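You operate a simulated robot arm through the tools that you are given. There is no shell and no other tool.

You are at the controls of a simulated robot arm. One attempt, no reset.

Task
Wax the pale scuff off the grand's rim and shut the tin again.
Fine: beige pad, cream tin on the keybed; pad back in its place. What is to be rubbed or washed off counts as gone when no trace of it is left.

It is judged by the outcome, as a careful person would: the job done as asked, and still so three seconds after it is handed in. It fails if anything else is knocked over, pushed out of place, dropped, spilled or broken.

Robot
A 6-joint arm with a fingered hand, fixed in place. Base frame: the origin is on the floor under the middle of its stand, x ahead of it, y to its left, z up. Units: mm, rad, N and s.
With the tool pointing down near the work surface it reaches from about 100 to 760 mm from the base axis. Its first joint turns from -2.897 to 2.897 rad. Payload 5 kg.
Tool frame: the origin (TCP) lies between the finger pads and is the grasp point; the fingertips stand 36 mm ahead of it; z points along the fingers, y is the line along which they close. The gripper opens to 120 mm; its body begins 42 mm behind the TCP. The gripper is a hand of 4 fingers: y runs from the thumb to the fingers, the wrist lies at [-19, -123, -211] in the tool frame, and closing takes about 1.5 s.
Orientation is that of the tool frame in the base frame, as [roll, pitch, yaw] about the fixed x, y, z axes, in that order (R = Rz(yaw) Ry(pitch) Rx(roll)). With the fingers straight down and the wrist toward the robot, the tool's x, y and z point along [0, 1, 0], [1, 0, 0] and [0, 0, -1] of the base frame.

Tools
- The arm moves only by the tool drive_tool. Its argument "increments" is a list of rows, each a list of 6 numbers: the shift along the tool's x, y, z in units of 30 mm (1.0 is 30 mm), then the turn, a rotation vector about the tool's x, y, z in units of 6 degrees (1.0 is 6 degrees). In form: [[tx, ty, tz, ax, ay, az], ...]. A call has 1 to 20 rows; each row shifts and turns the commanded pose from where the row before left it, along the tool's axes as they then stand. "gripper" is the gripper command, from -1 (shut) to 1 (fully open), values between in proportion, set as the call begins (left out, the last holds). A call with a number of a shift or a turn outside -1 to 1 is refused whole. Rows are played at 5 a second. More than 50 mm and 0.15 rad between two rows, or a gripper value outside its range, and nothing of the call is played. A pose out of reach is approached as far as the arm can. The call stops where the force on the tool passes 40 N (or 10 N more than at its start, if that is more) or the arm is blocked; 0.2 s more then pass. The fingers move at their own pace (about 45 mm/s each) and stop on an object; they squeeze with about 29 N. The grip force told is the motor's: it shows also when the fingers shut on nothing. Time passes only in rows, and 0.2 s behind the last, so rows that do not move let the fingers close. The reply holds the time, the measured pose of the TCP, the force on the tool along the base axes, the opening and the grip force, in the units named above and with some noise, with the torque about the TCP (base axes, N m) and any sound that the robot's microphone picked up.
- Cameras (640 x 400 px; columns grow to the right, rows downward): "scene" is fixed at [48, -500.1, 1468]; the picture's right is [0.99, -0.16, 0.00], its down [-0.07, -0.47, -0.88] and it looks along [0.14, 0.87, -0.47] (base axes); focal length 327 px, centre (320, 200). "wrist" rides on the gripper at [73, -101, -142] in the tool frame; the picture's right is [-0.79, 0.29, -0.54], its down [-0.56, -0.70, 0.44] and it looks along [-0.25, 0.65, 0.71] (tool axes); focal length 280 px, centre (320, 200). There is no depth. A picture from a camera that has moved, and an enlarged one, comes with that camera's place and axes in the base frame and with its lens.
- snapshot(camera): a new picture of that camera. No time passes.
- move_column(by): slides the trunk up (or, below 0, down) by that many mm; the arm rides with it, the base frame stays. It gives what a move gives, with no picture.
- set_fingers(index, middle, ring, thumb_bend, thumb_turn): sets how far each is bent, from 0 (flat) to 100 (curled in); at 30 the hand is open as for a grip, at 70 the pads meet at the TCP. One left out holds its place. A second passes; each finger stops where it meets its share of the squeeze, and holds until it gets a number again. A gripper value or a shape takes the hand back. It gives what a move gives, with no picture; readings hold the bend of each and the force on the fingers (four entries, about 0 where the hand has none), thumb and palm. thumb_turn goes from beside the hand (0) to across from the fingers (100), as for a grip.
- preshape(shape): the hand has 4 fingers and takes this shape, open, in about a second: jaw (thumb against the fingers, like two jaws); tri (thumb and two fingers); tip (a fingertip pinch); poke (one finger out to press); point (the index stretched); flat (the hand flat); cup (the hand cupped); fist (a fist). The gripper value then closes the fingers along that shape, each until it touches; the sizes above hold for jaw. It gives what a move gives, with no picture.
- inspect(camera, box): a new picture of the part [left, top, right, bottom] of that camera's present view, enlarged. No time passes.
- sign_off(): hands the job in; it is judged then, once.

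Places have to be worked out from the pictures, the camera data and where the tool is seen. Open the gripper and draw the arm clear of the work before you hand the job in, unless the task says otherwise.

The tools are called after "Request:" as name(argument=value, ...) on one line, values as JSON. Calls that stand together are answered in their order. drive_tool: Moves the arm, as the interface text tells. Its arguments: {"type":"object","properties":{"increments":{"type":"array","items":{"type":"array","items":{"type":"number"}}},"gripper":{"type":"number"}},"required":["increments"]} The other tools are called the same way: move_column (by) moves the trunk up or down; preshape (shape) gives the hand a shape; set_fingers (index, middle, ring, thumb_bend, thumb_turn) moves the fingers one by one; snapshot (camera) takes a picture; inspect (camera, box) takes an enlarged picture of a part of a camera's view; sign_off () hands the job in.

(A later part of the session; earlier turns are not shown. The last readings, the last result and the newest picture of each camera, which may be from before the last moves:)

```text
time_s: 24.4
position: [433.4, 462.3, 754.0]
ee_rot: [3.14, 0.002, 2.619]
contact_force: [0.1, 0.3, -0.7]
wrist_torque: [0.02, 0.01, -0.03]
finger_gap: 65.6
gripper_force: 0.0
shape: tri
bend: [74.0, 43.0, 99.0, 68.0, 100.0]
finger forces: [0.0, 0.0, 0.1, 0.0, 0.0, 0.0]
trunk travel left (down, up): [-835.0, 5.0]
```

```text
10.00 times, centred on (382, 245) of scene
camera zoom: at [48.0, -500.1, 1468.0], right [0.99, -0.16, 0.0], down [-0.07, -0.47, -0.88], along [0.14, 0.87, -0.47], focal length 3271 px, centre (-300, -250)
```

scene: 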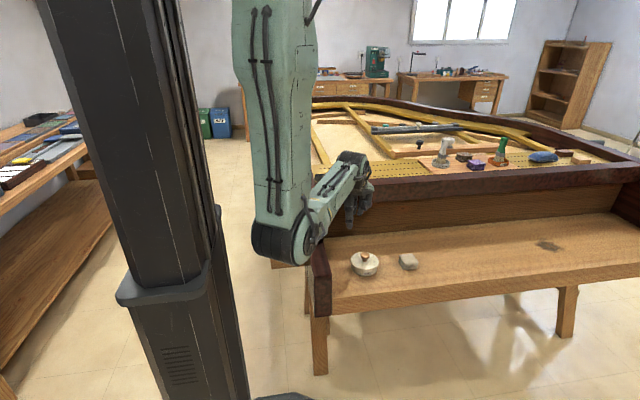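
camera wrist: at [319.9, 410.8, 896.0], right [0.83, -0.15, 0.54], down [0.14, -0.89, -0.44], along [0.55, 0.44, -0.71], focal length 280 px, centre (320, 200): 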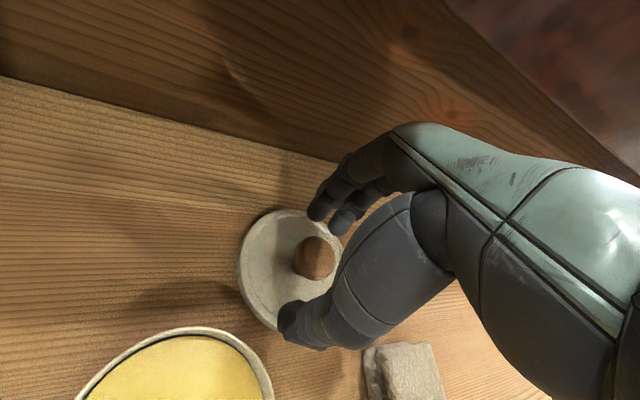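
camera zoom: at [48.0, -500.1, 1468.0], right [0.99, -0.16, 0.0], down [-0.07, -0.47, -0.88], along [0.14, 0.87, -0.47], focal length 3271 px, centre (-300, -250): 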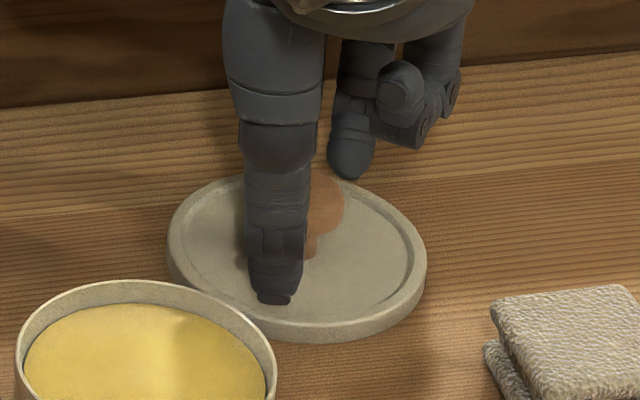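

The lid rests flat and the hand is open around the knob, so I go straight up well clear of it. I will then change to the jaw shape for the pad and lower the trunk for reach.

Request:
drive_tool(increments=[[0, 0, -0.5, 0, 0, 0], [0, 0, -1, 0, 0, 0], [0, 0, -1, 0, 0, 0], [0, 0, -1, 0, 0, 0], [0, 0, -1, 0, 0, 0], [0, 0, -0.7, 0, 0, 0]])

Request:
preshape(shape="jaw")

Request:
snapshot(camera="scene")

Request:
snapshot(camera="wrist")

```text
time_s: 25.6
position: [460.5, 490.8, 795.3]
ee_rot: [-3.114, -0.005, 2.624]
contact_force: [0.9, -7.5, -0.3]
wrist_torque: [0.54, 0.09, -0.12]
finger_gap: 66.0
gripper_force: 0.2
shape: tri
bend: [74.0, 43.0, 99.0, 68.0, 100.0]
finger forces: [0.5, 0.0, 0.1, 0.0, 0.0, 6.4]
out of reach, approached as far as the arm can: row 1, 2, 3, 4, 5
trunk travel left (down, up): [-835.0, 5.0]
stopped in row 5: the force on the tool passed its limit at 51 N (the readings are from after the stop); the commanded pose is now the measured one
```

```text
time_s: 26.4
position: [461.1, 490.7, 794.3]
ee_rot: [-3.116, -0.003, 2.627]
contact_force: [1.7, -9.6, -5.7]
wrist_torque: [0.54, 0.12, -0.07]
finger_gap: 119.9
gripper_force: 0.1
shape: jaw
bend: [30.0, 30.0, 30.0, 30.0, 98.0]
finger forces: [1.2, 0.0, 0.1, 0.1, 0.1, 9.9]
trunk travel left (down, up): [-835.0, 5.0]
```

```text
taken
```

scene: 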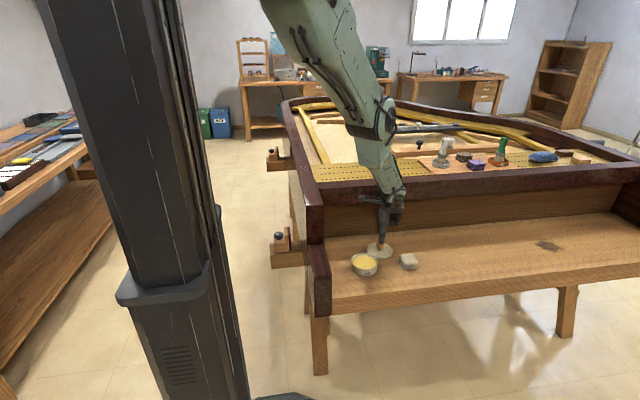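

```text
taken
camera wrist: at [350.6, 442.2, 939.9], right [0.84, -0.13, 0.53], down [0.13, -0.89, -0.43], along [0.53, 0.43, -0.73], focal length 280 px, centre (320, 200)
```

wrist: 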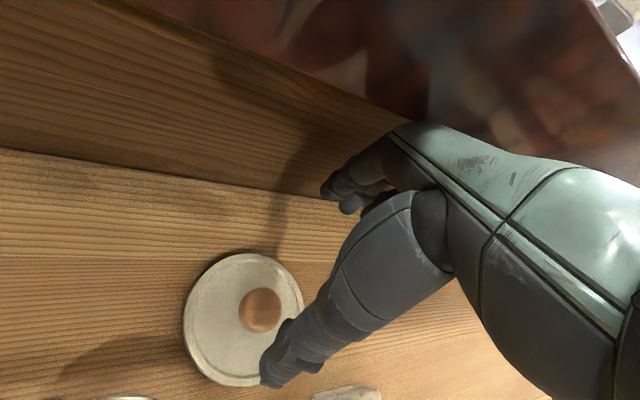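

The arm was fully stretched at that pose. On the way up it drifted outward until the palm touched the back board (about 10 N now). I check the lid and the elbow configuration before moving anything else.

Request:
inspect(camera="scene", box=[260, 0, 460, 125])

Request:
inspect(camera="scene", box=[330, 180, 440, 290])

```text
3.20 times, centred on (360, 62) of scene
camera zoom: at [48.0, -500.1, 1468.0], right [0.99, -0.16, 0.0], down [-0.07, -0.47, -0.88], along [0.14, 0.87, -0.47], focal length 1047 px, centre (192, 640)
```

zoom: 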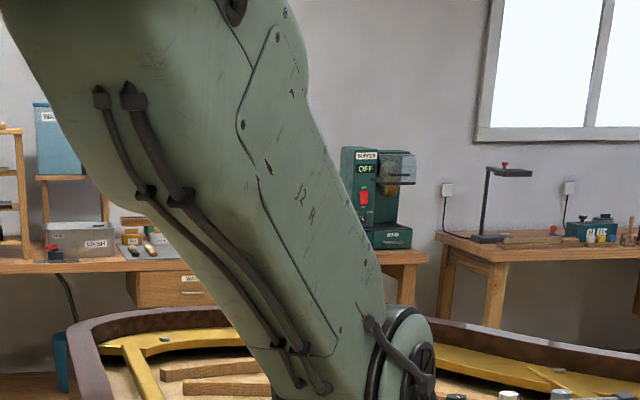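

```text
3.64 times, centred on (385, 235) of scene
camera zoom: at [48.0, -500.1, 1468.0], right [0.99, -0.16, 0.0], down [-0.07, -0.47, -0.88], along [0.14, 0.87, -0.47], focal length 1189 px, centre (84, 73)
```

zoom: 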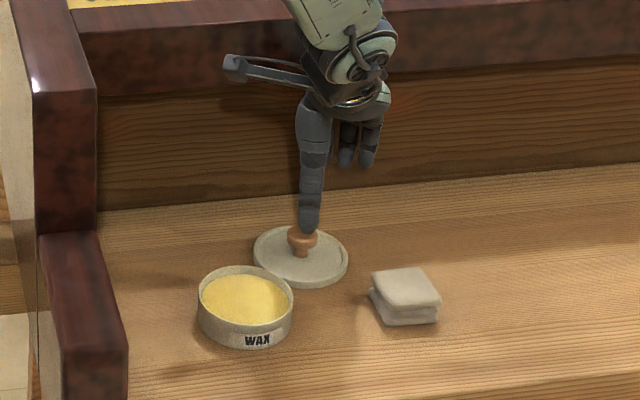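

The lid, tin and pad are undisturbed. The palm is only touching the fixed board. Since the arm is nearly straight, I swing it clockwise about its base axis at constant radius, which carries the hand off the board toward open space in front, passing above the pad.

Request:
drive_tool(increments=[[-0.945, -0.25, 0, 0, 0, 0.417], [-0.945, -0.25, 0, 0, 0, 0.417]])

```text
time_s: 27.1
position: [503.9, 454.1, 794.7]
ee_rot: [-3.117, -0.001, 2.54]
contact_force: [0.0, -0.5, 1.1]
wrist_torque: [-0.01, 0.0, 0.0]
finger_gap: 120.0
gripper_force: 0.0
shape: jaw
bend: [30.0, 30.0, 30.0, 30.0, 98.0]
finger forces: [0.0, 0.0, 0.0, 0.0, 0.1, 0.0]
out of reach, approached as far as the arm can: row 2
trunk travel left (down, up): [-835.0, 5.0]
```

The contact is gone. I test whether the arm now bends when commanded inward and upward.

Request:
drive_tool(increments=[[0.1, -0.4, -0.4, 0, 0, 0], [0.1, -0.4, -0.4, 0, 0, 0]])

Request:
snapshot(camera="scene")

```text
time_s: 27.6
position: [505.3, 453.0, 792.7]
ee_rot: [-3.116, 0.0, 2.541]
contact_force: [0.1, -0.4, 0.3]
wrist_torque: [0.02, -0.01, 0.01]
finger_gap: 119.9
gripper_force: 0.1
shape: jaw
bend: [30.0, 30.0, 30.0, 30.0, 98.0]
finger forces: [0.0, 0.0, 0.0, 0.0, 0.1, 0.1]
out of reach, approached as far as the arm can: row 1, 2
trunk travel left (down, up): [-835.0, 5.0]
```

```text
taken
```

scene: 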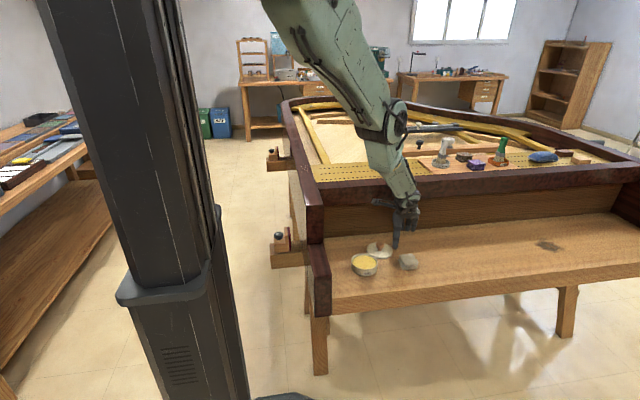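

The arm will not contract from here. The elbow was pushed just past straight when I lowered the lid, so it has to be walked back through straight. First I swing further clockwise over free space, with the fingertips staying about 30 mm above the pad.

Request:
drive_tool(increments=[[-0.945, -0.25, 0, 0, 0, 0.417], [-0.945, -0.25, 0, 0, 0, 0.417], [-0.945, -0.25, 0, 0, 0, 0.417], [-0.945, -0.25, 0, 0, 0, 0.417]])

Request:
snapshot(camera="scene")

```text
time_s: 28.6
position: [578.5, 361.9, 789.8]
ee_rot: [-3.116, 0.004, 2.366]
contact_force: [-0.4, -0.1, -0.3]
wrist_torque: [0.04, 0.0, 0.0]
finger_gap: 120.1
gripper_force: 0.1
shape: jaw
bend: [30.0, 30.0, 30.0, 30.0, 98.0]
finger forces: [0.0, 0.0, 0.0, 0.0, 0.0, 0.0]
out of reach, approached as far as the arm can: row 2, 4
trunk travel left (down, up): [-835.0, 5.0]
```

```text
taken
```

scene: 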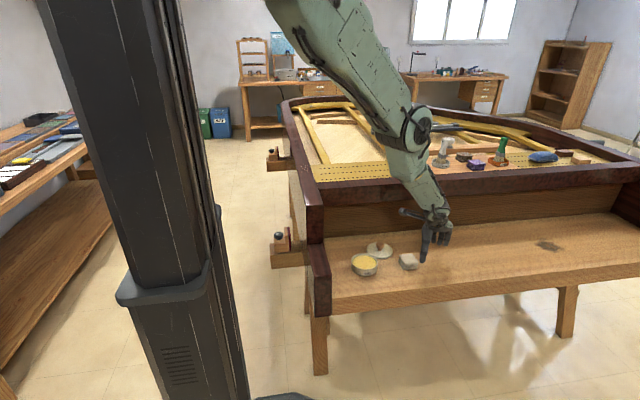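

The swing works. I continue it toward the front of the keybed.

Request:
drive_tool(increments=[[-0.945, -0.25, 0, 0, 0, 0.417], [-0.945, -0.25, 0, 0, 0, 0.417], [-0.945, -0.25, 0, 0, 0, 0.417], [-0.945, -0.25, 0, 0, 0, 0.417], [-0.945, -0.25, 0, 0, 0, 0.417], [-0.945, -0.25, 0, 0, 0, 0.417]])

Request:
snapshot(camera="scene")

```text
time_s: 30.1
position: [655.7, 202.7, 785.4]
ee_rot: [-3.116, 0.008, 2.105]
contact_force: [-0.5, 0.0, -1.0]
wrist_torque: [0.04, -0.01, -0.01]
finger_gap: 119.8
gripper_force: 0.0
shape: jaw
bend: [30.0, 30.0, 30.0, 30.0, 98.0]
finger forces: [0.1, 0.1, 0.0, 0.0, 0.0, 0.1]
out of reach, approached as far as the arm can: row 3
trunk travel left (down, up): [-835.0, 5.0]
```

```text
taken
```

scene: 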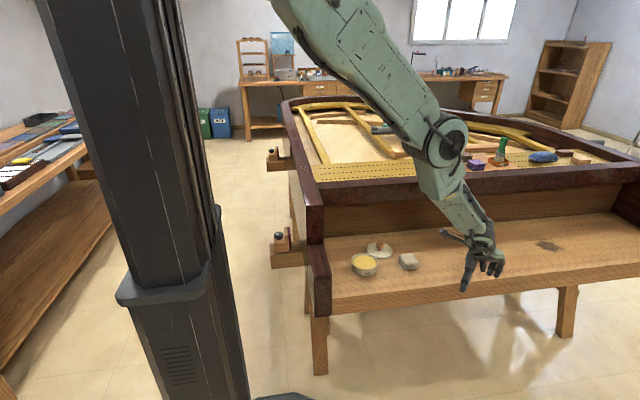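

The hand is now in free space ahead of the keybed. I stretch fully, then arc outward and up, which should bend the elbow back to its proper side.

Request:
drive_tool(increments=[[-0.075, 0.23, 0.32, 0, 0, 0], [-0.245, 0.75, -0.55, 0, 0, 0], [-0.245, 0.75, -0.55, 0, 0, 0], [-0.245, 0.75, -0.55, 0, 0, 0], [-0.245, 0.75, -0.55, 0, 0, 0]])

Request:
snapshot(camera="scene")

```text
time_s: 31.2
position: [733.4, 206.5, 862.8]
ee_rot: [-3.118, 0.011, 2.102]
contact_force: [-0.7, 0.0, 0.3]
wrist_torque: [0.04, 0.0, 0.02]
finger_gap: 119.8
gripper_force: 0.0
shape: jaw
bend: [30.0, 30.0, 30.0, 30.0, 98.0]
finger forces: [0.1, 0.1, 0.0, 0.1, 0.0, 0.0]
out of reach, approached as far as the arm can: row 1, 3, 4, 5
trunk travel left (down, up): [-835.0, 5.0]
```

```text
taken
```

scene: 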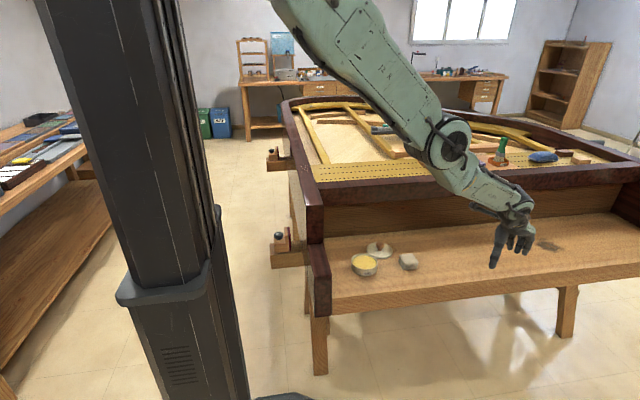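

The forearm has now rotated outward relative to the upper arm, which looks like the proper elbow side. I test contraction inward and up.

Request:
drive_tool(increments=[[0.1, -0.3, -0.4, 0, 0, 0], [0.2, -0.6, -0.4, 0, 0, 0], [0.2, -0.6, -0.4, 0, 0, 0]])

Request:
snapshot(camera="scene")

```text
time_s: 32.0
position: [688.4, 196.9, 902.0]
ee_rot: [-3.119, 0.01, 2.103]
contact_force: [-0.5, 0.4, 0.0]
wrist_torque: [0.02, -0.03, 0.0]
finger_gap: 119.8
gripper_force: 0.0
shape: jaw
bend: [30.0, 30.0, 30.0, 30.0, 98.0]
finger forces: [0.1, 0.0, 0.1, 0.0, 0.0, 0.0]
trunk travel left (down, up): [-835.0, 5.0]
```

```text
taken
```

scene: 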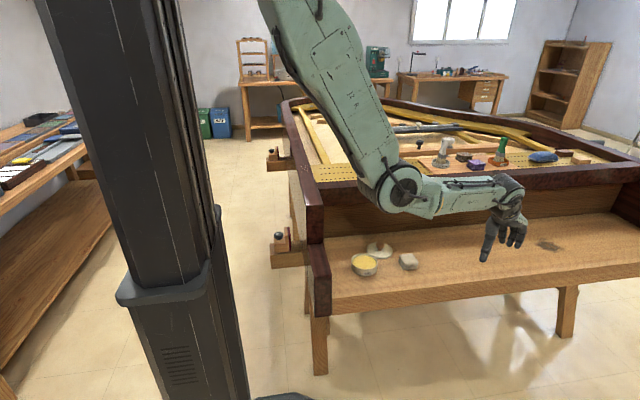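

The elbow is back on its proper side and the arm moves freely again, so from here I will avoid near-full stretch. I move back over the keybed at height before lowering the trunk.

Request:
drive_tool(increments=[[0.903, -0.286, -0.467, -0.216, 0.095, 0], [0.903, -0.286, -0.467, 0, 0, 0], [0.903, -0.286, -0.467, 0, 0, 0], [0.903, -0.286, -0.467, 0, 0, 0], [0.903, -0.286, -0.467, 0, 0, 0], [0.903, -0.286, -0.467, 0, 0, 0], [0.903, -0.286, -0.467, 0, 0, 0]])

Request:
move_column(by=-160)

Request:
snapshot(camera="scene")

```text
time_s: 33.6
position: [540.3, 331.5, 998.7]
ee_rot: [-3.141, 0.0, 2.103]
contact_force: [-0.3, -0.2, 0.1]
wrist_torque: [0.01, -0.02, 0.0]
finger_gap: 120.3
gripper_force: 0.0
shape: jaw
bend: [30.0, 30.0, 30.0, 30.0, 98.0]
finger forces: [0.1, 0.0, 0.1, 0.0, 0.1, 0.0]
trunk travel left (down, up): [-835.0, 5.0]
```

```text
time_s: 35.5
position: [541.0, 329.3, 838.1]
ee_rot: [3.141, -0.001, 2.102]
contact_force: [1.2, 0.1, 0.6]
wrist_torque: [-0.02, 0.0, 0.01]
finger_gap: 120.1
gripper_force: 0.1
shape: jaw
bend: [30.0, 30.0, 30.0, 30.0, 98.0]
finger forces: [0.0, 0.0, 0.0, 0.0, 0.1, 0.0]
trunk travel left (down, up): [-675.0, 165.0]
```

```text
taken
```

scene: 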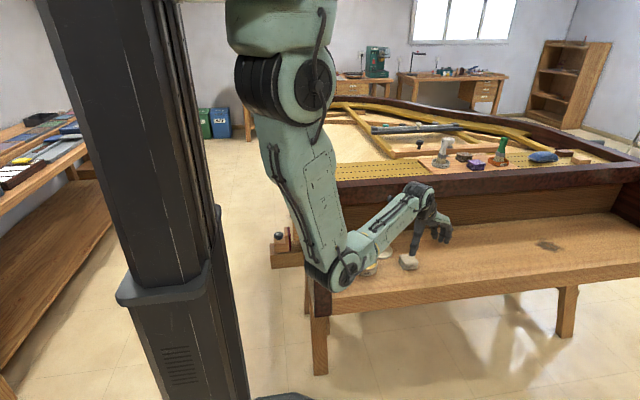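

The posture is good, with the elbow well in front of the keybed. I rotate the hand so its closing line runs along base y, lining up with the pad's sides and later with the rim.

Request:
drive_tool(increments=[[0, 0, 0, 0, 0, -0.9925], [0, 0, 0, 0, 0, -0.9925], [0, 0, 0, 0, 0, -0.9925], [0, 0, 0, 0, 0, -0.9925], [0, 0, 0, 0, 0, -0.9925], [0, 0, 0, 0, 0, -0.9925], [0, 0, 0, 0, 0, -0.9925], [0, 0, 0, 0, 0, -0.9925], [0, 0, 0, 0, 0, -0.9925], [0, 0, 0, 0, 0, -0.9925]])

Request:
snapshot(camera="wrist")

Request:
snapshot(camera="scene")

```text
time_s: 37.7
position: [541.0, 331.0, 837.3]
ee_rot: [3.142, 0.0, -3.139]
contact_force: [0.7, 0.3, -0.2]
wrist_torque: [0.0, -0.01, -0.01]
finger_gap: 120.1
gripper_force: 0.0
shape: jaw
bend: [30.0, 30.0, 30.0, 30.0, 98.0]
finger forces: [0.0, 0.0, 0.0, 0.0, 0.1, 0.1]
trunk travel left (down, up): [-675.0, 165.0]
```

```text
taken
camera wrist: at [469.5, 229.1, 980.1], right [0.79, 0.29, 0.54], down [0.56, -0.7, -0.44], along [0.25, 0.65, -0.71], focal length 280 px, centre (320, 200)
```

wrist: 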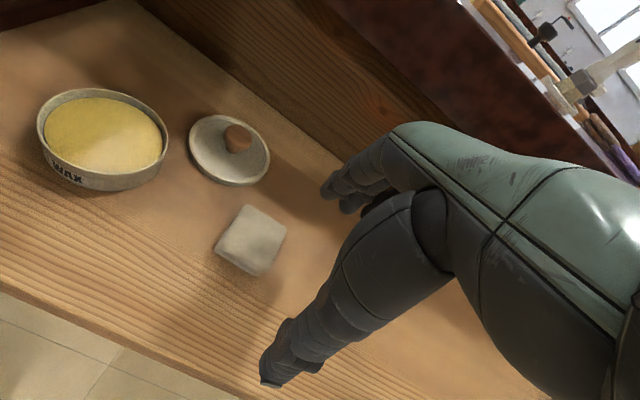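

```text
taken
```

scene: 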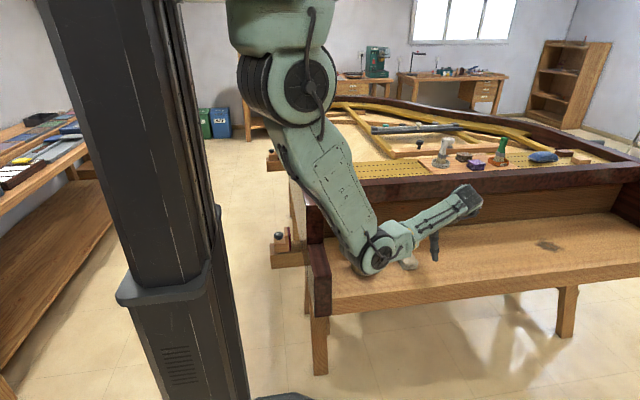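

The hand is now aligned along y. I enlarge the pad in the wrist view to locate it accurately.

Request:
inspect(camera="wrist", box=[180, 180, 340, 280])

Request:
inspect(camera="wrist", box=[20, 80, 180, 180])

```text
4.00 times, centred on (260, 230) of wrist
camera zoom: at [469.5, 229.1, 980.1], right [0.79, 0.29, 0.54], down [0.56, -0.7, -0.44], along [0.25, 0.65, -0.71], focal length 1122 px, centre (560, 80)
```

zoom: 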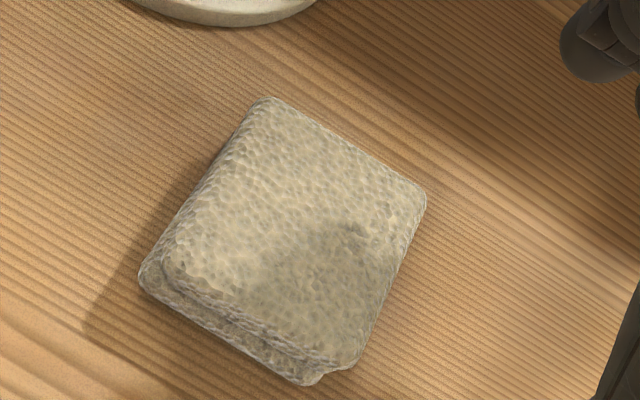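

```text
4.00 times, centred on (100, 130) of wrist
camera zoom: at [469.5, 229.1, 980.1], right [0.79, 0.29, 0.54], down [0.56, -0.7, -0.44], along [0.25, 0.65, -0.71], focal length 1122 px, centre (1200, 480)
```

zoom: 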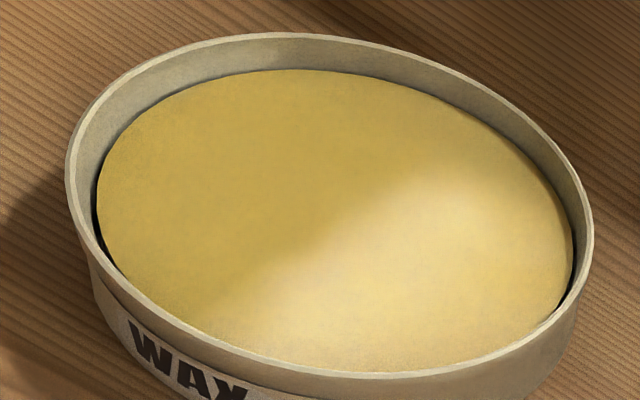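

The pad spans roughly x 484–538 and y 345–400, centred at (511, 372). I move above it with a ~78 mm opening and stop at TCP z≈790 to check alignment.

Request:
drive_tool(increments=[[0.5, 0.69, 0.5, 0, 0, 0], [0.5, 0.69, 0.5, 0, 0, 0], [0, 0, 0.57, 0, 0, 0], [0, 0, 0, 0, 0, 0], [0, 0, 0, 0, 0, 0]], gripper=0.3)

Request:
snapshot(camera="wrist")

Request:
inspect(camera="scene", box=[350, 190, 478, 270])

```text
time_s: 38.9
position: [511.8, 371.1, 791.2]
ee_rot: [-3.141, 0.0, -3.14]
contact_force: [0.9, -0.8, 0.1]
wrist_torque: [0.0, -0.01, 0.01]
finger_gap: 78.3
gripper_force: 0.1
shape: jaw
bend: [28.0, 39.0, 36.0, 62.0, 100.0]
finger forces: [0.0, 0.0, 0.0, 0.0, 0.0, 0.0]
trunk travel left (down, up): [-675.0, 165.0]
```

```text
taken
camera wrist: at [439.7, 269.8, 933.9], right [0.79, 0.29, 0.54], down [0.56, -0.7, -0.44], along [0.25, 0.65, -0.71], focal length 280 px, centre (320, 200)
```

wrist: 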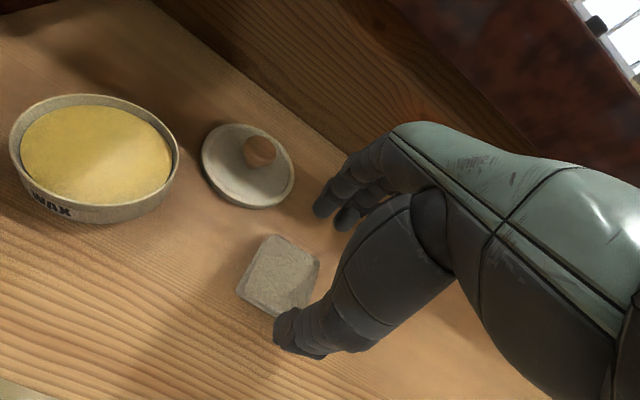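

```text
5.00 times, centred on (414, 230) of scene
camera zoom: at [48.0, -500.1, 1468.0], right [0.99, -0.16, 0.0], down [-0.07, -0.47, -0.88], along [0.14, 0.87, -0.47], focal length 1635 px, centre (-150, 50)
```

zoom: 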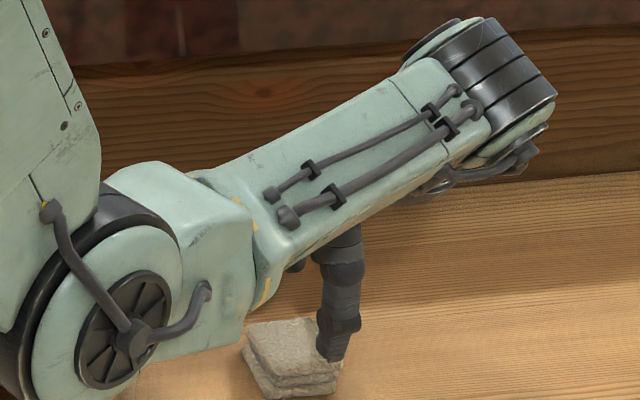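

The thumb is centred on the pad in x. I enlarge the wrist view to verify the pad centre against the TCP.

Request:
inspect(camera="wrist", box=[200, 220, 360, 320])

```text
4.00 times, centred on (280, 270) of wrist
camera zoom: at [439.7, 269.8, 933.9], right [0.79, 0.29, 0.54], down [0.56, -0.7, -0.44], along [0.25, 0.65, -0.71], focal length 1122 px, centre (480, -80)
```

zoom: 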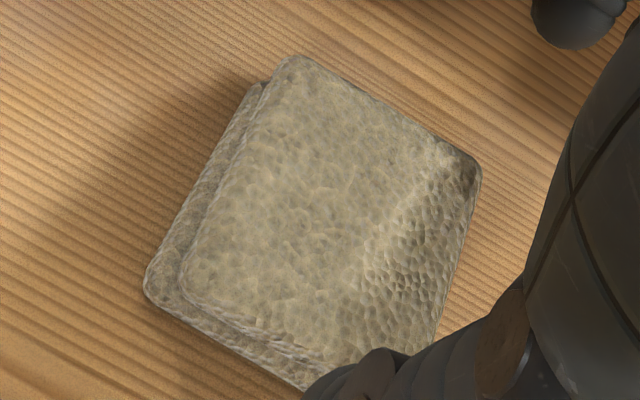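

The pad centre comes out at about (511, 371.5), right under the TCP. I narrow the opening to about 67 mm to stay clear of the lid behind, and descend to TCP z≈750 so the fingertips stop about 12 mm above the keybed.

Request:
drive_tool(increments=[[0, 0, 0, 0, 0, 0], [0, 0, 0.3, 0, 0, 0], [0, 0, 0.4, 0, 0, 0], [0, 0, 0.4, 0, 0, 0], [0, 0, 0.27, 0, 0, 0], [0, 0, 0, 0, 0, 0]], gripper=0.12)

Request:
snapshot(camera="wrist")

Request:
inspect(camera="scene", box=[380, 225, 460, 275])

```text
time_s: 40.3
position: [512.2, 371.9, 750.1]
ee_rot: [-3.14, 0.001, -3.139]
contact_force: [-0.7, -0.7, -0.8]
wrist_torque: [0.02, -0.01, 0.0]
finger_gap: 67.4
gripper_force: 0.1
shape: jaw
bend: [74.0, 42.0, 39.0, 67.0, 100.0]
finger forces: [0.0, 0.0, 0.0, 0.0, 0.1, 0.1]
trunk travel left (down, up): [-675.0, 165.0]
```

```text
taken
camera wrist: at [440.3, 270.3, 892.2], right [0.79, 0.29, 0.54], down [0.56, -0.7, -0.44], along [0.25, 0.65, -0.71], focal length 280 px, centre (320, 200)
```

wrist: 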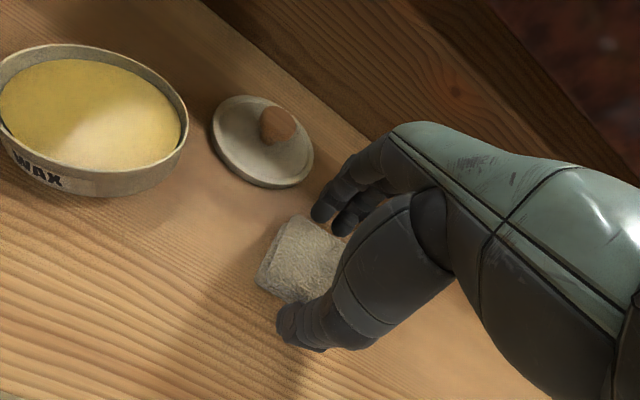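

```text
8.00 times, centred on (420, 250) of scene
camera zoom: at [48.0, -500.1, 1468.0], right [0.99, -0.16, 0.0], down [-0.07, -0.47, -0.88], along [0.14, 0.87, -0.47], focal length 2616 px, centre (-480, -200)
```

zoom: 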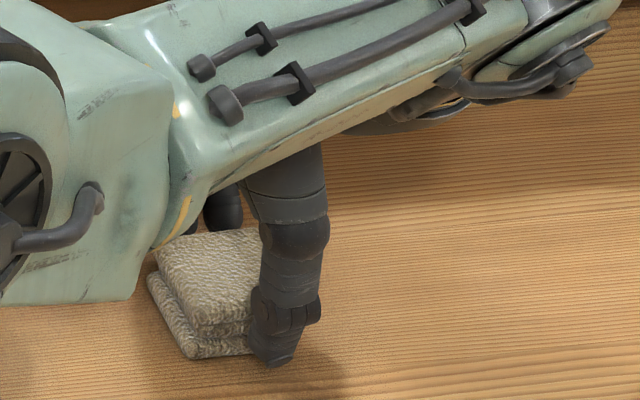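

The fingertips are around z≈710–712 with the pad between thumb and fingers. I close on the pad.

Request:
drive_tool(increments=[[0, 0, 0, 0, 0, 0], [0, 0, 0, 0, 0, 0], [0, 0, 0, 0, 0, 0], [0, 0, 0, 0, 0, 0], [0, 0, 0, 0, 0, 0], [0, 0, 0, 0, 0, 0], [0, 0, 0, 0, 0, 0]], gripper=-1)

Request:
snapshot(camera="wrist")

Request:
inspect(camera="scene", box=[380, 225, 460, 275])

```text
time_s: 41.9
position: [512.5, 370.8, 750.5]
ee_rot: [-3.14, 0.0, -3.139]
contact_force: [-0.5, -0.7, -0.1]
wrist_torque: [0.02, 0.01, -0.02]
finger_gap: 50.7
gripper_force: 29.1
shape: jaw
bend: [74.0, 48.0, 51.0, 73.0, 100.0]
finger forces: [16.2, 8.9, 0.1, 0.1, 25.1, 0.0]
trunk travel left (down, up): [-675.0, 165.0]
```

```text
taken
camera wrist: at [440.3, 270.4, 892.3], right [0.79, 0.29, 0.54], down [0.56, -0.7, -0.44], along [0.25, 0.65, -0.71], focal length 280 px, centre (320, 200)
```

wrist: 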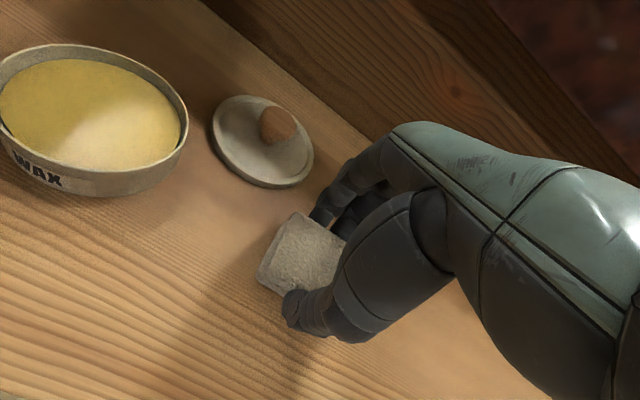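

```text
8.00 times, centred on (420, 250) of scene
camera zoom: at [48.0, -500.1, 1468.0], right [0.99, -0.16, 0.0], down [-0.07, -0.47, -0.88], along [0.14, 0.87, -0.47], focal length 2616 px, centre (-480, -200)
```

zoom: 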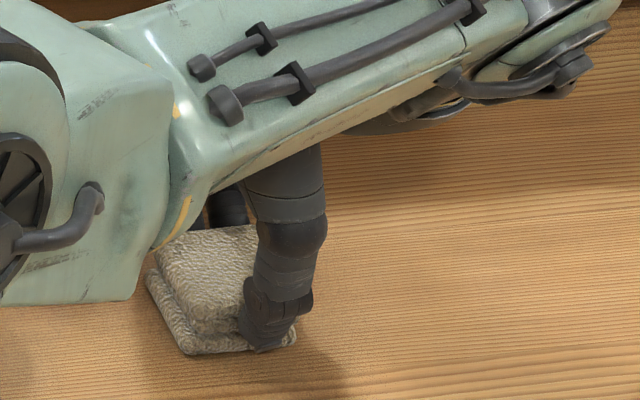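

The pad is held (thumb 25 N, index and middle 16 + 9 N, gap 50.7 mm). The grasp pose to return to is (512, 371, 750), yaw π. I lift it gently and check.

Request:
drive_tool(increments=[[0, 0, -0.2, 0, 0, 0], [0, 0, -0.4, 0, 0, 0], [0, 0, -0.6, 0, 0, 0], [0, 0, -0.8, 0, 0, 0]])

Request:
snapshot(camera="wrist")

Request:
inspect(camera="scene", box=[380, 205, 460, 255])

```text
time_s: 42.9
position: [512.7, 370.2, 808.9]
ee_rot: [-3.139, 0.002, -3.141]
contact_force: [-0.4, 0.1, -0.6]
wrist_torque: [0.02, -0.03, 0.0]
finger_gap: 50.4
gripper_force: 29.0
shape: jaw
bend: [74.0, 48.0, 51.0, 73.0, 100.0]
finger forces: [16.0, 9.0, 0.0, 0.0, 25.1, 0.1]
trunk travel left (down, up): [-675.0, 165.0]
```

```text
taken
camera wrist: at [440.0, 269.2, 952.4], right [0.79, 0.29, 0.54], down [0.56, -0.7, -0.44], along [0.25, 0.65, -0.71], focal length 280 px, centre (320, 200)
```

wrist: 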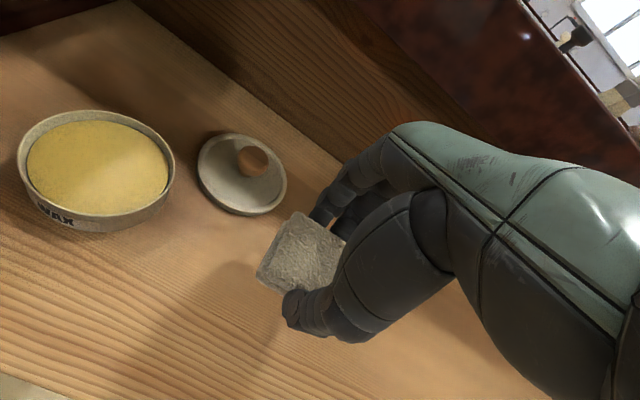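

```text
8.00 times, centred on (420, 230) of scene
camera zoom: at [48.0, -500.1, 1468.0], right [0.99, -0.16, 0.0], down [-0.07, -0.47, -0.88], along [0.14, 0.87, -0.47], focal length 2616 px, centre (-480, -40)
```

zoom: 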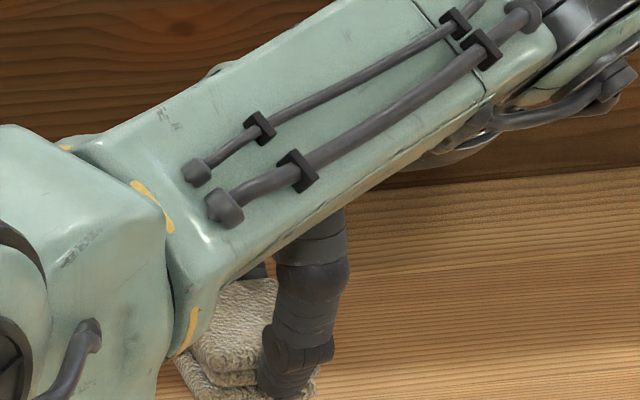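

The pad is off the keybed and held level, with its underside exposed below the fingertips. I carry it over the open tin at height.

Request:
drive_tool(increments=[[0.91, 0.06, -0.117, 0, 0, 0], [0.91, 0.06, -0.117, 0, 0, 0], [0.91, 0.06, -0.117, 0, 0, 0], [0.91, 0.06, -0.117, 0, 0, 0], [0.91, 0.06, -0.117, 0, 0, 0], [0.91, 0.06, -0.117, 0, 0, 0]])

Request:
snapshot(camera="wrist")

Request:
inspect(camera="scene", box=[290, 180, 450, 280])

```text
time_s: 44.3
position: [349.4, 383.6, 831.4]
ee_rot: [-3.141, 0.003, 3.142]
contact_force: [-1.0, 0.9, 0.4]
wrist_torque: [0.0, -0.04, -0.02]
finger_gap: 50.7
gripper_force: 28.9
shape: jaw
bend: [74.0, 48.0, 51.0, 73.0, 100.0]
finger forces: [16.0, 9.1, 0.0, 0.0, 25.1, 0.1]
trunk travel left (down, up): [-675.0, 165.0]
```

```text
taken
camera wrist: at [276.2, 282.6, 973.7], right [0.79, 0.29, 0.54], down [0.56, -0.7, -0.44], along [0.25, 0.65, -0.71], focal length 280 px, centre (320, 200)
```

wrist: 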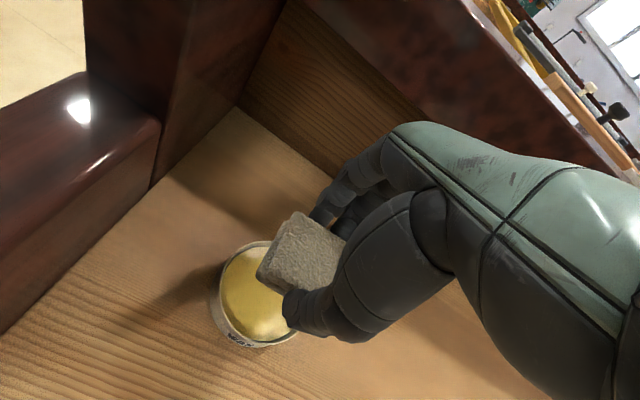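

```text
4.00 times, centred on (370, 230) of scene
camera zoom: at [48.0, -500.1, 1468.0], right [0.99, -0.16, 0.0], down [-0.07, -0.47, -0.88], along [0.14, 0.87, -0.47], focal length 1308 px, centre (120, 80)
```

zoom: 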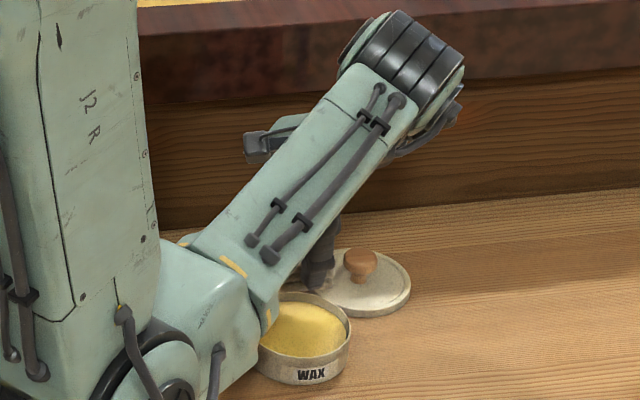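

I enlarge the tin under the pad to check the centring.

Request:
inspect(camera="wrist", box=[190, 230, 350, 330])

Request:
inspect(camera="wrist", box=[190, 270, 350, 370])

```text
4.00 times, centred on (270, 280) of wrist
camera zoom: at [276.2, 282.6, 973.7], right [0.79, 0.29, 0.54], down [0.56, -0.7, -0.44], along [0.25, 0.65, -0.71], focal length 1122 px, centre (520, -120)
```

zoom: 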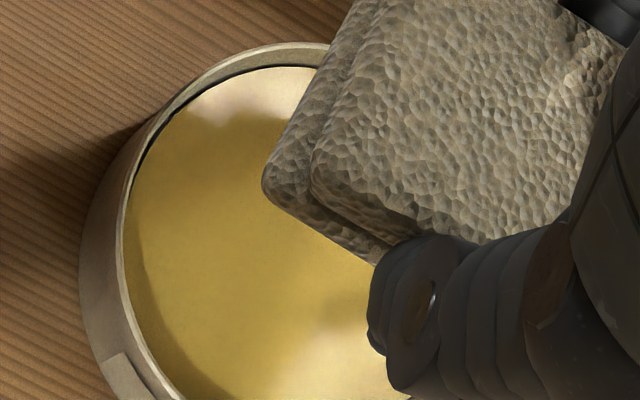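

```text
4.00 times, centred on (270, 320) of wrist
camera zoom: at [276.2, 282.6, 973.7], right [0.79, 0.29, 0.54], down [0.56, -0.7, -0.44], along [0.25, 0.65, -0.71], focal length 1122 px, centre (520, -280)
```

zoom: 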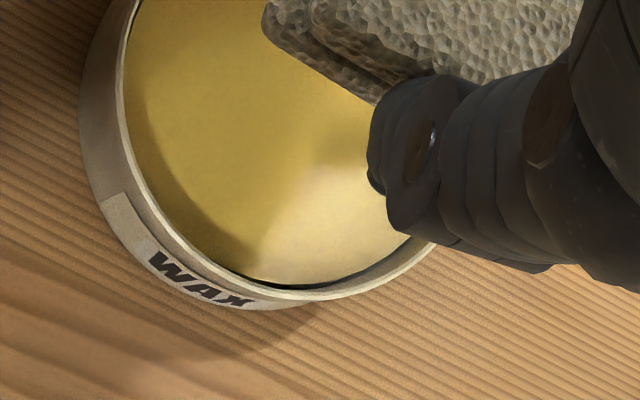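

The tin's rim circle fits a centre near (351, 383) with a radius of about 46 mm. I centre the pad over it and descend to just above the wax (TCP z≈777).

Request:
drive_tool(increments=[[-0.087, -0.037, 0.6, 0, 0, 0], [0, 0, 0.6, 0, 0, 0], [0, 0, 0.6, 0, 0, 0], [0, 0, 0, 0, 0, 0]])

Request:
snapshot(camera="wrist")

Request:
inspect(camera="wrist", box=[220, 220, 380, 320])

```text
time_s: 45.3
position: [352.4, 380.4, 775.7]
ee_rot: [-3.141, -0.001, -3.137]
contact_force: [0.1, 0.8, 0.3]
wrist_torque: [-0.01, 0.0, 0.0]
finger_gap: 50.3
gripper_force: 29.0
shape: jaw
bend: [74.0, 48.0, 51.0, 73.0, 100.0]
finger forces: [16.1, 9.0, 0.0, 0.0, 25.2, 0.0]
trunk travel left (down, up): [-675.0, 165.0]
```

```text
taken
camera wrist: at [279.5, 279.6, 918.9], right [0.79, 0.29, 0.54], down [0.56, -0.7, -0.44], along [0.25, 0.65, -0.71], focal length 280 px, centre (320, 200)
```

wrist: 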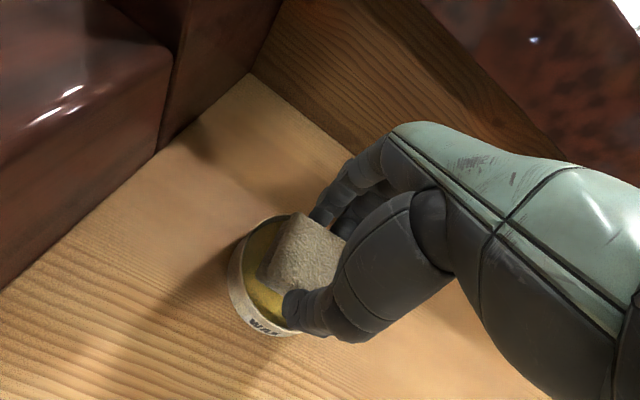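

```text
4.00 times, centred on (300, 270) of wrist
camera zoom: at [279.5, 279.6, 918.9], right [0.79, 0.29, 0.54], down [0.56, -0.7, -0.44], along [0.25, 0.65, -0.71], focal length 1122 px, centre (400, -80)
```

zoom: 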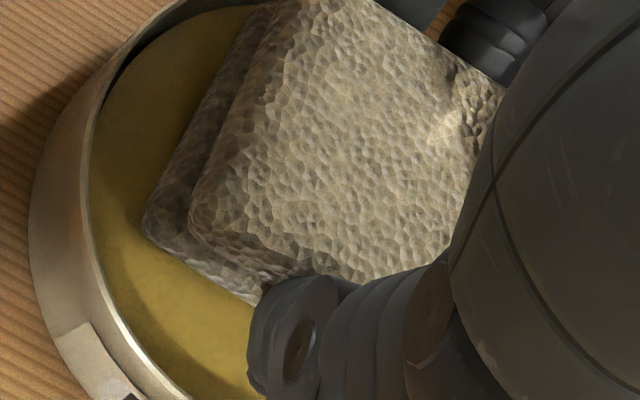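

The pad's outline is inside the tin with wax visible all round. I lower it in small steps, watching for contact.

Request:
drive_tool(increments=[[0, 0.05, 0.1, 0, 0, 0], [0, 0, 0.1, 0, 0, 0], [0, 0, 0, 0, 0, 0]])

Request:
drive_tool(increments=[[0, 0, 0.07, 0, 0, 0], [0, 0, 0, 0, 0, 0]])

Request:
drive_tool(increments=[[0, 0, 0.07, 0, 0, 0], [0, 0, 0, 0, 0, 0]])

Request:
inspect(camera="wrist", box=[220, 220, 380, 320])

```text
time_s: 46.1
position: [350.0, 382.6, 770.4]
ee_rot: [3.138, 0.003, -3.14]
contact_force: [1.9, -0.8, 11.6]
wrist_torque: [0.09, -0.02, -0.03]
finger_gap: 50.7
gripper_force: 28.7
shape: jaw
bend: [74.0, 48.0, 51.0, 73.0, 100.0]
finger forces: [16.7, 9.9, 0.0, 0.0, 27.2, 0.1]
trunk travel left (down, up): [-675.0, 165.0]
```

```text
time_s: 46.7
position: [350.1, 382.3, 770.3]
ee_rot: [3.139, 0.005, 3.142]
contact_force: [2.6, 1.1, 23.9]
wrist_torque: [0.15, -0.08, -0.03]
finger_gap: 51.8
gripper_force: 29.2
shape: jaw
bend: [74.0, 48.0, 51.0, 73.0, 100.0]
finger forces: [18.2, 11.4, 0.1, 0.0, 28.7, 0.0]
trunk travel left (down, up): [-675.0, 165.0]
```

```text
time_s: 47.3
position: [349.7, 381.1, 770.6]
ee_rot: [3.135, 0.007, 3.14]
contact_force: [4.1, 1.0, 37.9]
wrist_torque: [0.15, -0.1, -0.07]
finger_gap: 52.5
gripper_force: 28.8
shape: jaw
bend: [74.0, 48.0, 51.0, 73.0, 100.0]
finger forces: [19.7, 11.9, 0.1, 0.0, 30.9, 0.1]
trunk travel left (down, up): [-675.0, 165.0]
```

```text
4.00 times, centred on (300, 270) of wrist
camera zoom: at [277.2, 279.9, 911.7], right [0.79, 0.29, 0.55], down [0.56, -0.7, -0.44], along [0.25, 0.66, -0.71], focal length 1122 px, centre (400, -80)
```

zoom: 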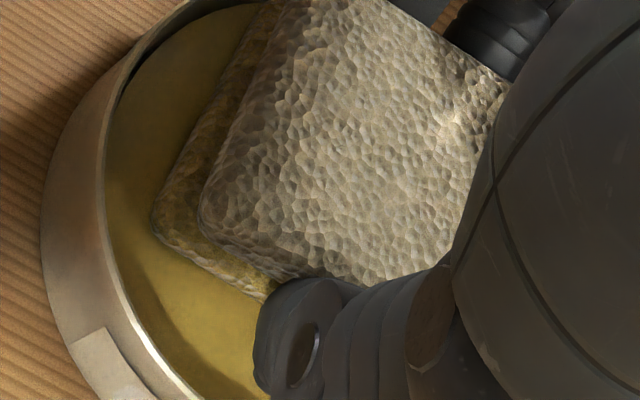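

The pad is firmly in the wax at TCP z≈770.4, with its lower layer showing yellow. I make a small rub in the wax at lighter pressure, then lift out.

Request:
drive_tool(increments=[[0, 0, -0.12, 0, 0, 0], [0.05, 0, 0, 0, 0, 0], [-0.1, 0, 0, 0, 0, 0], [0.05, 0, 0, 0, 0, 0]])

Request:
drive_tool(increments=[[0, 0, -0.2, 0, 0, 0], [0, 0, -0.4, 0, 0, 0], [0, 0, -0.7, 0, 0, 0], [0, 0, -0.9, 0, 0, 0]])

Request:
snapshot(camera="wrist")

Request:
inspect(camera="scene", box=[290, 200, 450, 300])

```text
time_s: 48.3
position: [349.4, 381.9, 770.7]
ee_rot: [3.141, 0.0, -3.14]
contact_force: [5.4, 2.1, 23.1]
wrist_torque: [0.28, -0.16, -0.14]
finger_gap: 52.3
gripper_force: 28.8
shape: jaw
bend: [74.0, 47.0, 51.0, 73.0, 100.0]
finger forces: [19.0, 11.4, 0.1, 0.0, 28.6, 0.0]
trunk travel left (down, up): [-675.0, 165.0]
```

```text
time_s: 49.3
position: [350.2, 382.6, 837.5]
ee_rot: [-3.141, -0.001, -3.139]
contact_force: [-0.6, 0.1, -0.5]
wrist_torque: [-0.03, 0.01, -0.01]
finger_gap: 51.7
gripper_force: 29.1
shape: jaw
bend: [74.0, 48.0, 51.0, 73.0, 100.0]
finger forces: [16.5, 9.4, 0.0, 0.0, 26.1, 0.0]
trunk travel left (down, up): [-675.0, 165.0]
```

```text
taken
camera wrist: at [277.8, 280.8, 978.9], right [0.79, 0.29, 0.54], down [0.56, -0.7, -0.44], along [0.25, 0.65, -0.72], focal length 280 px, centre (320, 200)
```

wrist: 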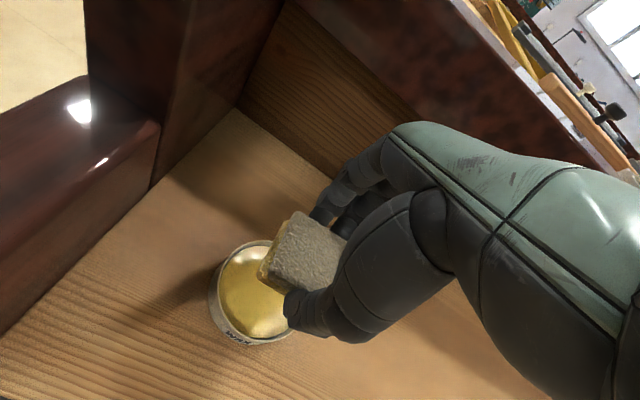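

```text
4.00 times, centred on (370, 250) of scene
camera zoom: at [48.0, -500.1, 1468.0], right [0.99, -0.16, 0.0], down [-0.07, -0.47, -0.88], along [0.14, 0.87, -0.47], focal length 1308 px, centre (120, 0)
```

zoom: 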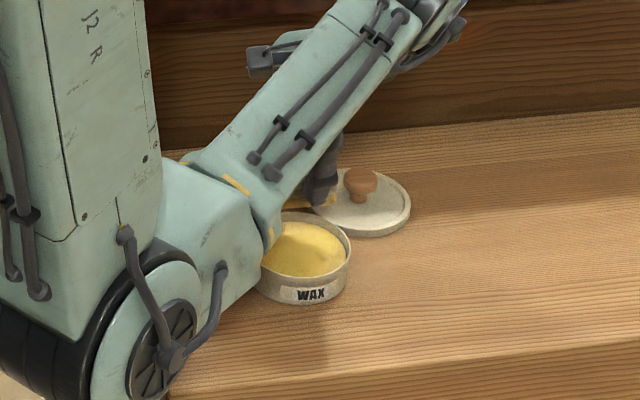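

The tin stayed in place and the pad's underside is yellow with wax. I enlarge it to confirm.

Request:
inspect(camera="wrist", box=[210, 210, 370, 310])

Request:
inspect(camera="scene", box=[340, 235, 404, 275])

```text
4.00 times, centred on (290, 260) of wrist
camera zoom: at [277.8, 280.8, 978.9], right [0.79, 0.29, 0.54], down [0.56, -0.7, -0.44], along [0.25, 0.65, -0.72], focal length 1122 px, centre (440, -40)
```

zoom: 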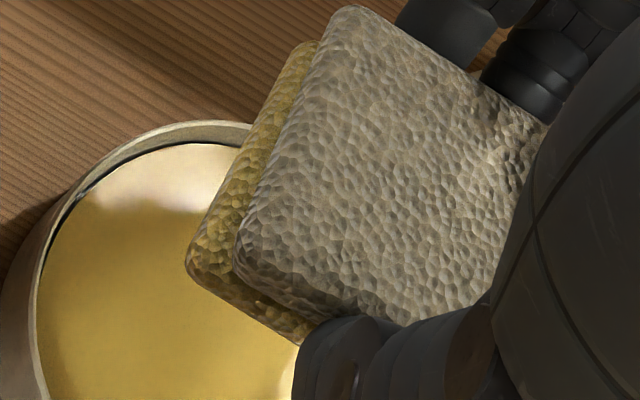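

```text
10.00 times, centred on (372, 255) of scene
camera zoom: at [48.0, -500.1, 1468.0], right [0.99, -0.16, 0.0], down [-0.07, -0.47, -0.88], along [0.14, 0.87, -0.47], focal length 3271 px, centre (-200, -350)
```

zoom: 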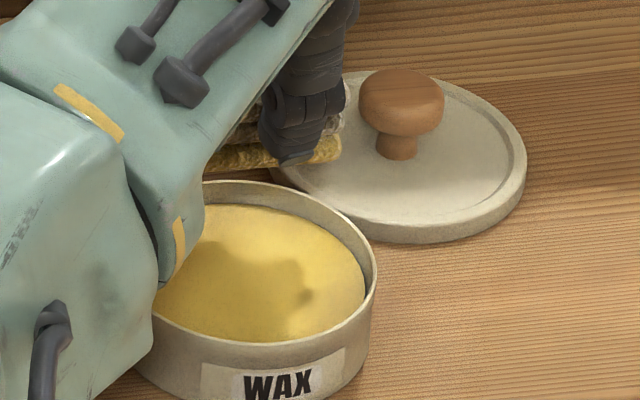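

The lower layer is clearly coated in wax. I raise the trunk to bring everything above rim height.

Request:
move_column(by=160)

Request:
snapshot(camera="scene")

```text
time_s: 51.1
position: [350.5, 381.3, 997.9]
ee_rot: [3.14, 0.0, -3.139]
contact_force: [-0.5, 0.0, 0.1]
wrist_torque: [0.0, 0.01, 0.0]
finger_gap: 51.8
gripper_force: 28.8
shape: jaw
bend: [74.0, 48.0, 51.0, 73.0, 100.0]
finger forces: [16.5, 9.5, 0.0, 0.0, 26.0, 0.0]
trunk travel left (down, up): [-835.0, 5.0]
```

```text
taken
```

scene: 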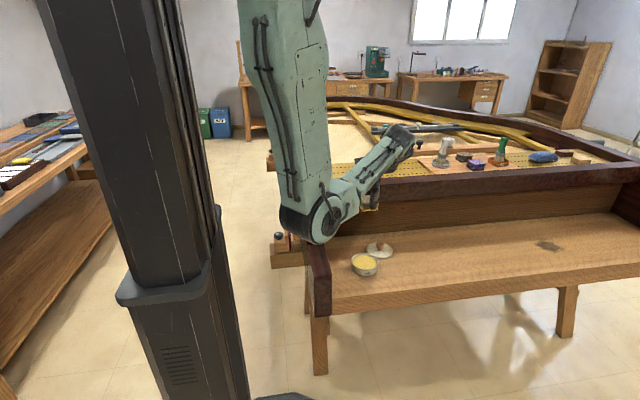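

The rise went cleanly. I move out and up to clear the rim and board, then toward the scuff with about 60 mm between the pad and the rim top.

Request:
drive_tool(increments=[[0.417, 0.822, -0.6, 0, 0, 0], [0.417, 0.822, -0.6, 0, 0, 0], [0.417, 0.822, -0.6, 0, 0, 0], [0.417, 0.822, -0.6, 0, 0, 0]])

Request:
drive_tool(increments=[[0.548, 1, 0, 0, 0, 0], [0.548, 1, 0, 0, 0, 0], [0.548, 1, 0, 0, 0, 0], [0.548, 1, 0, 0, 0, 0], [0.548, 1, 0, 0, 0, 0]])

Request:
snapshot(camera="wrist")

Request:
snapshot(camera="scene")

```text
time_s: 52.1
position: [300.2, 481.6, 1067.1]
ee_rot: [-3.139, 0.0, -3.139]
contact_force: [0.4, 0.2, -0.6]
wrist_torque: [-0.03, 0.0, -0.02]
finger_gap: 51.6
gripper_force: 28.9
shape: jaw
bend: [74.0, 48.0, 51.0, 73.0, 100.0]
finger forces: [16.6, 9.5, 0.0, 0.0, 26.0, 0.0]
trunk travel left (down, up): [-835.0, 5.0]
```

```text
time_s: 53.3
position: [217.5, 632.3, 1068.0]
ee_rot: [-3.141, 0.001, -3.139]
contact_force: [-0.6, 0.6, -0.7]
wrist_torque: [-0.02, -0.01, -0.01]
finger_gap: 51.6
gripper_force: 29.4
shape: jaw
bend: [74.0, 48.0, 51.0, 73.0, 100.0]
finger forces: [16.4, 9.5, 0.1, 0.1, 25.9, 0.1]
trunk travel left (down, up): [-835.0, 5.0]
```

```text
taken
camera wrist: at [145.2, 531.4, 1211.2], right [0.79, 0.29, 0.54], down [0.56, -0.7, -0.44], along [0.25, 0.65, -0.72], focal length 280 px, centre (320, 200)
```

wrist: 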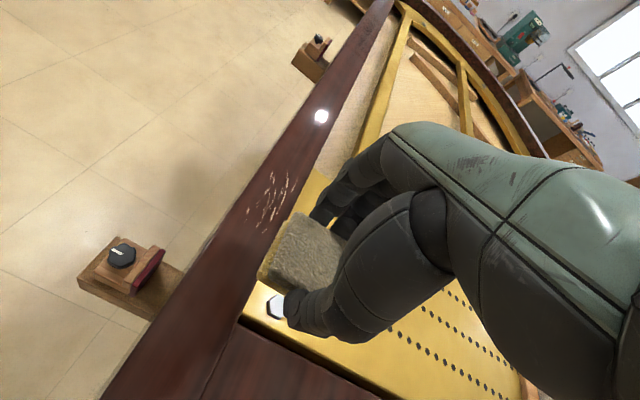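

```text
taken
```

scene: 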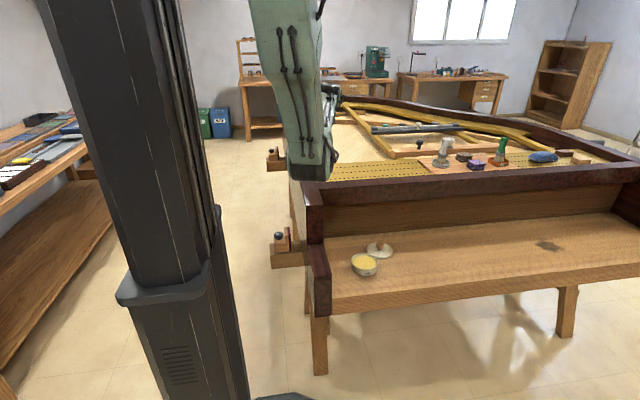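

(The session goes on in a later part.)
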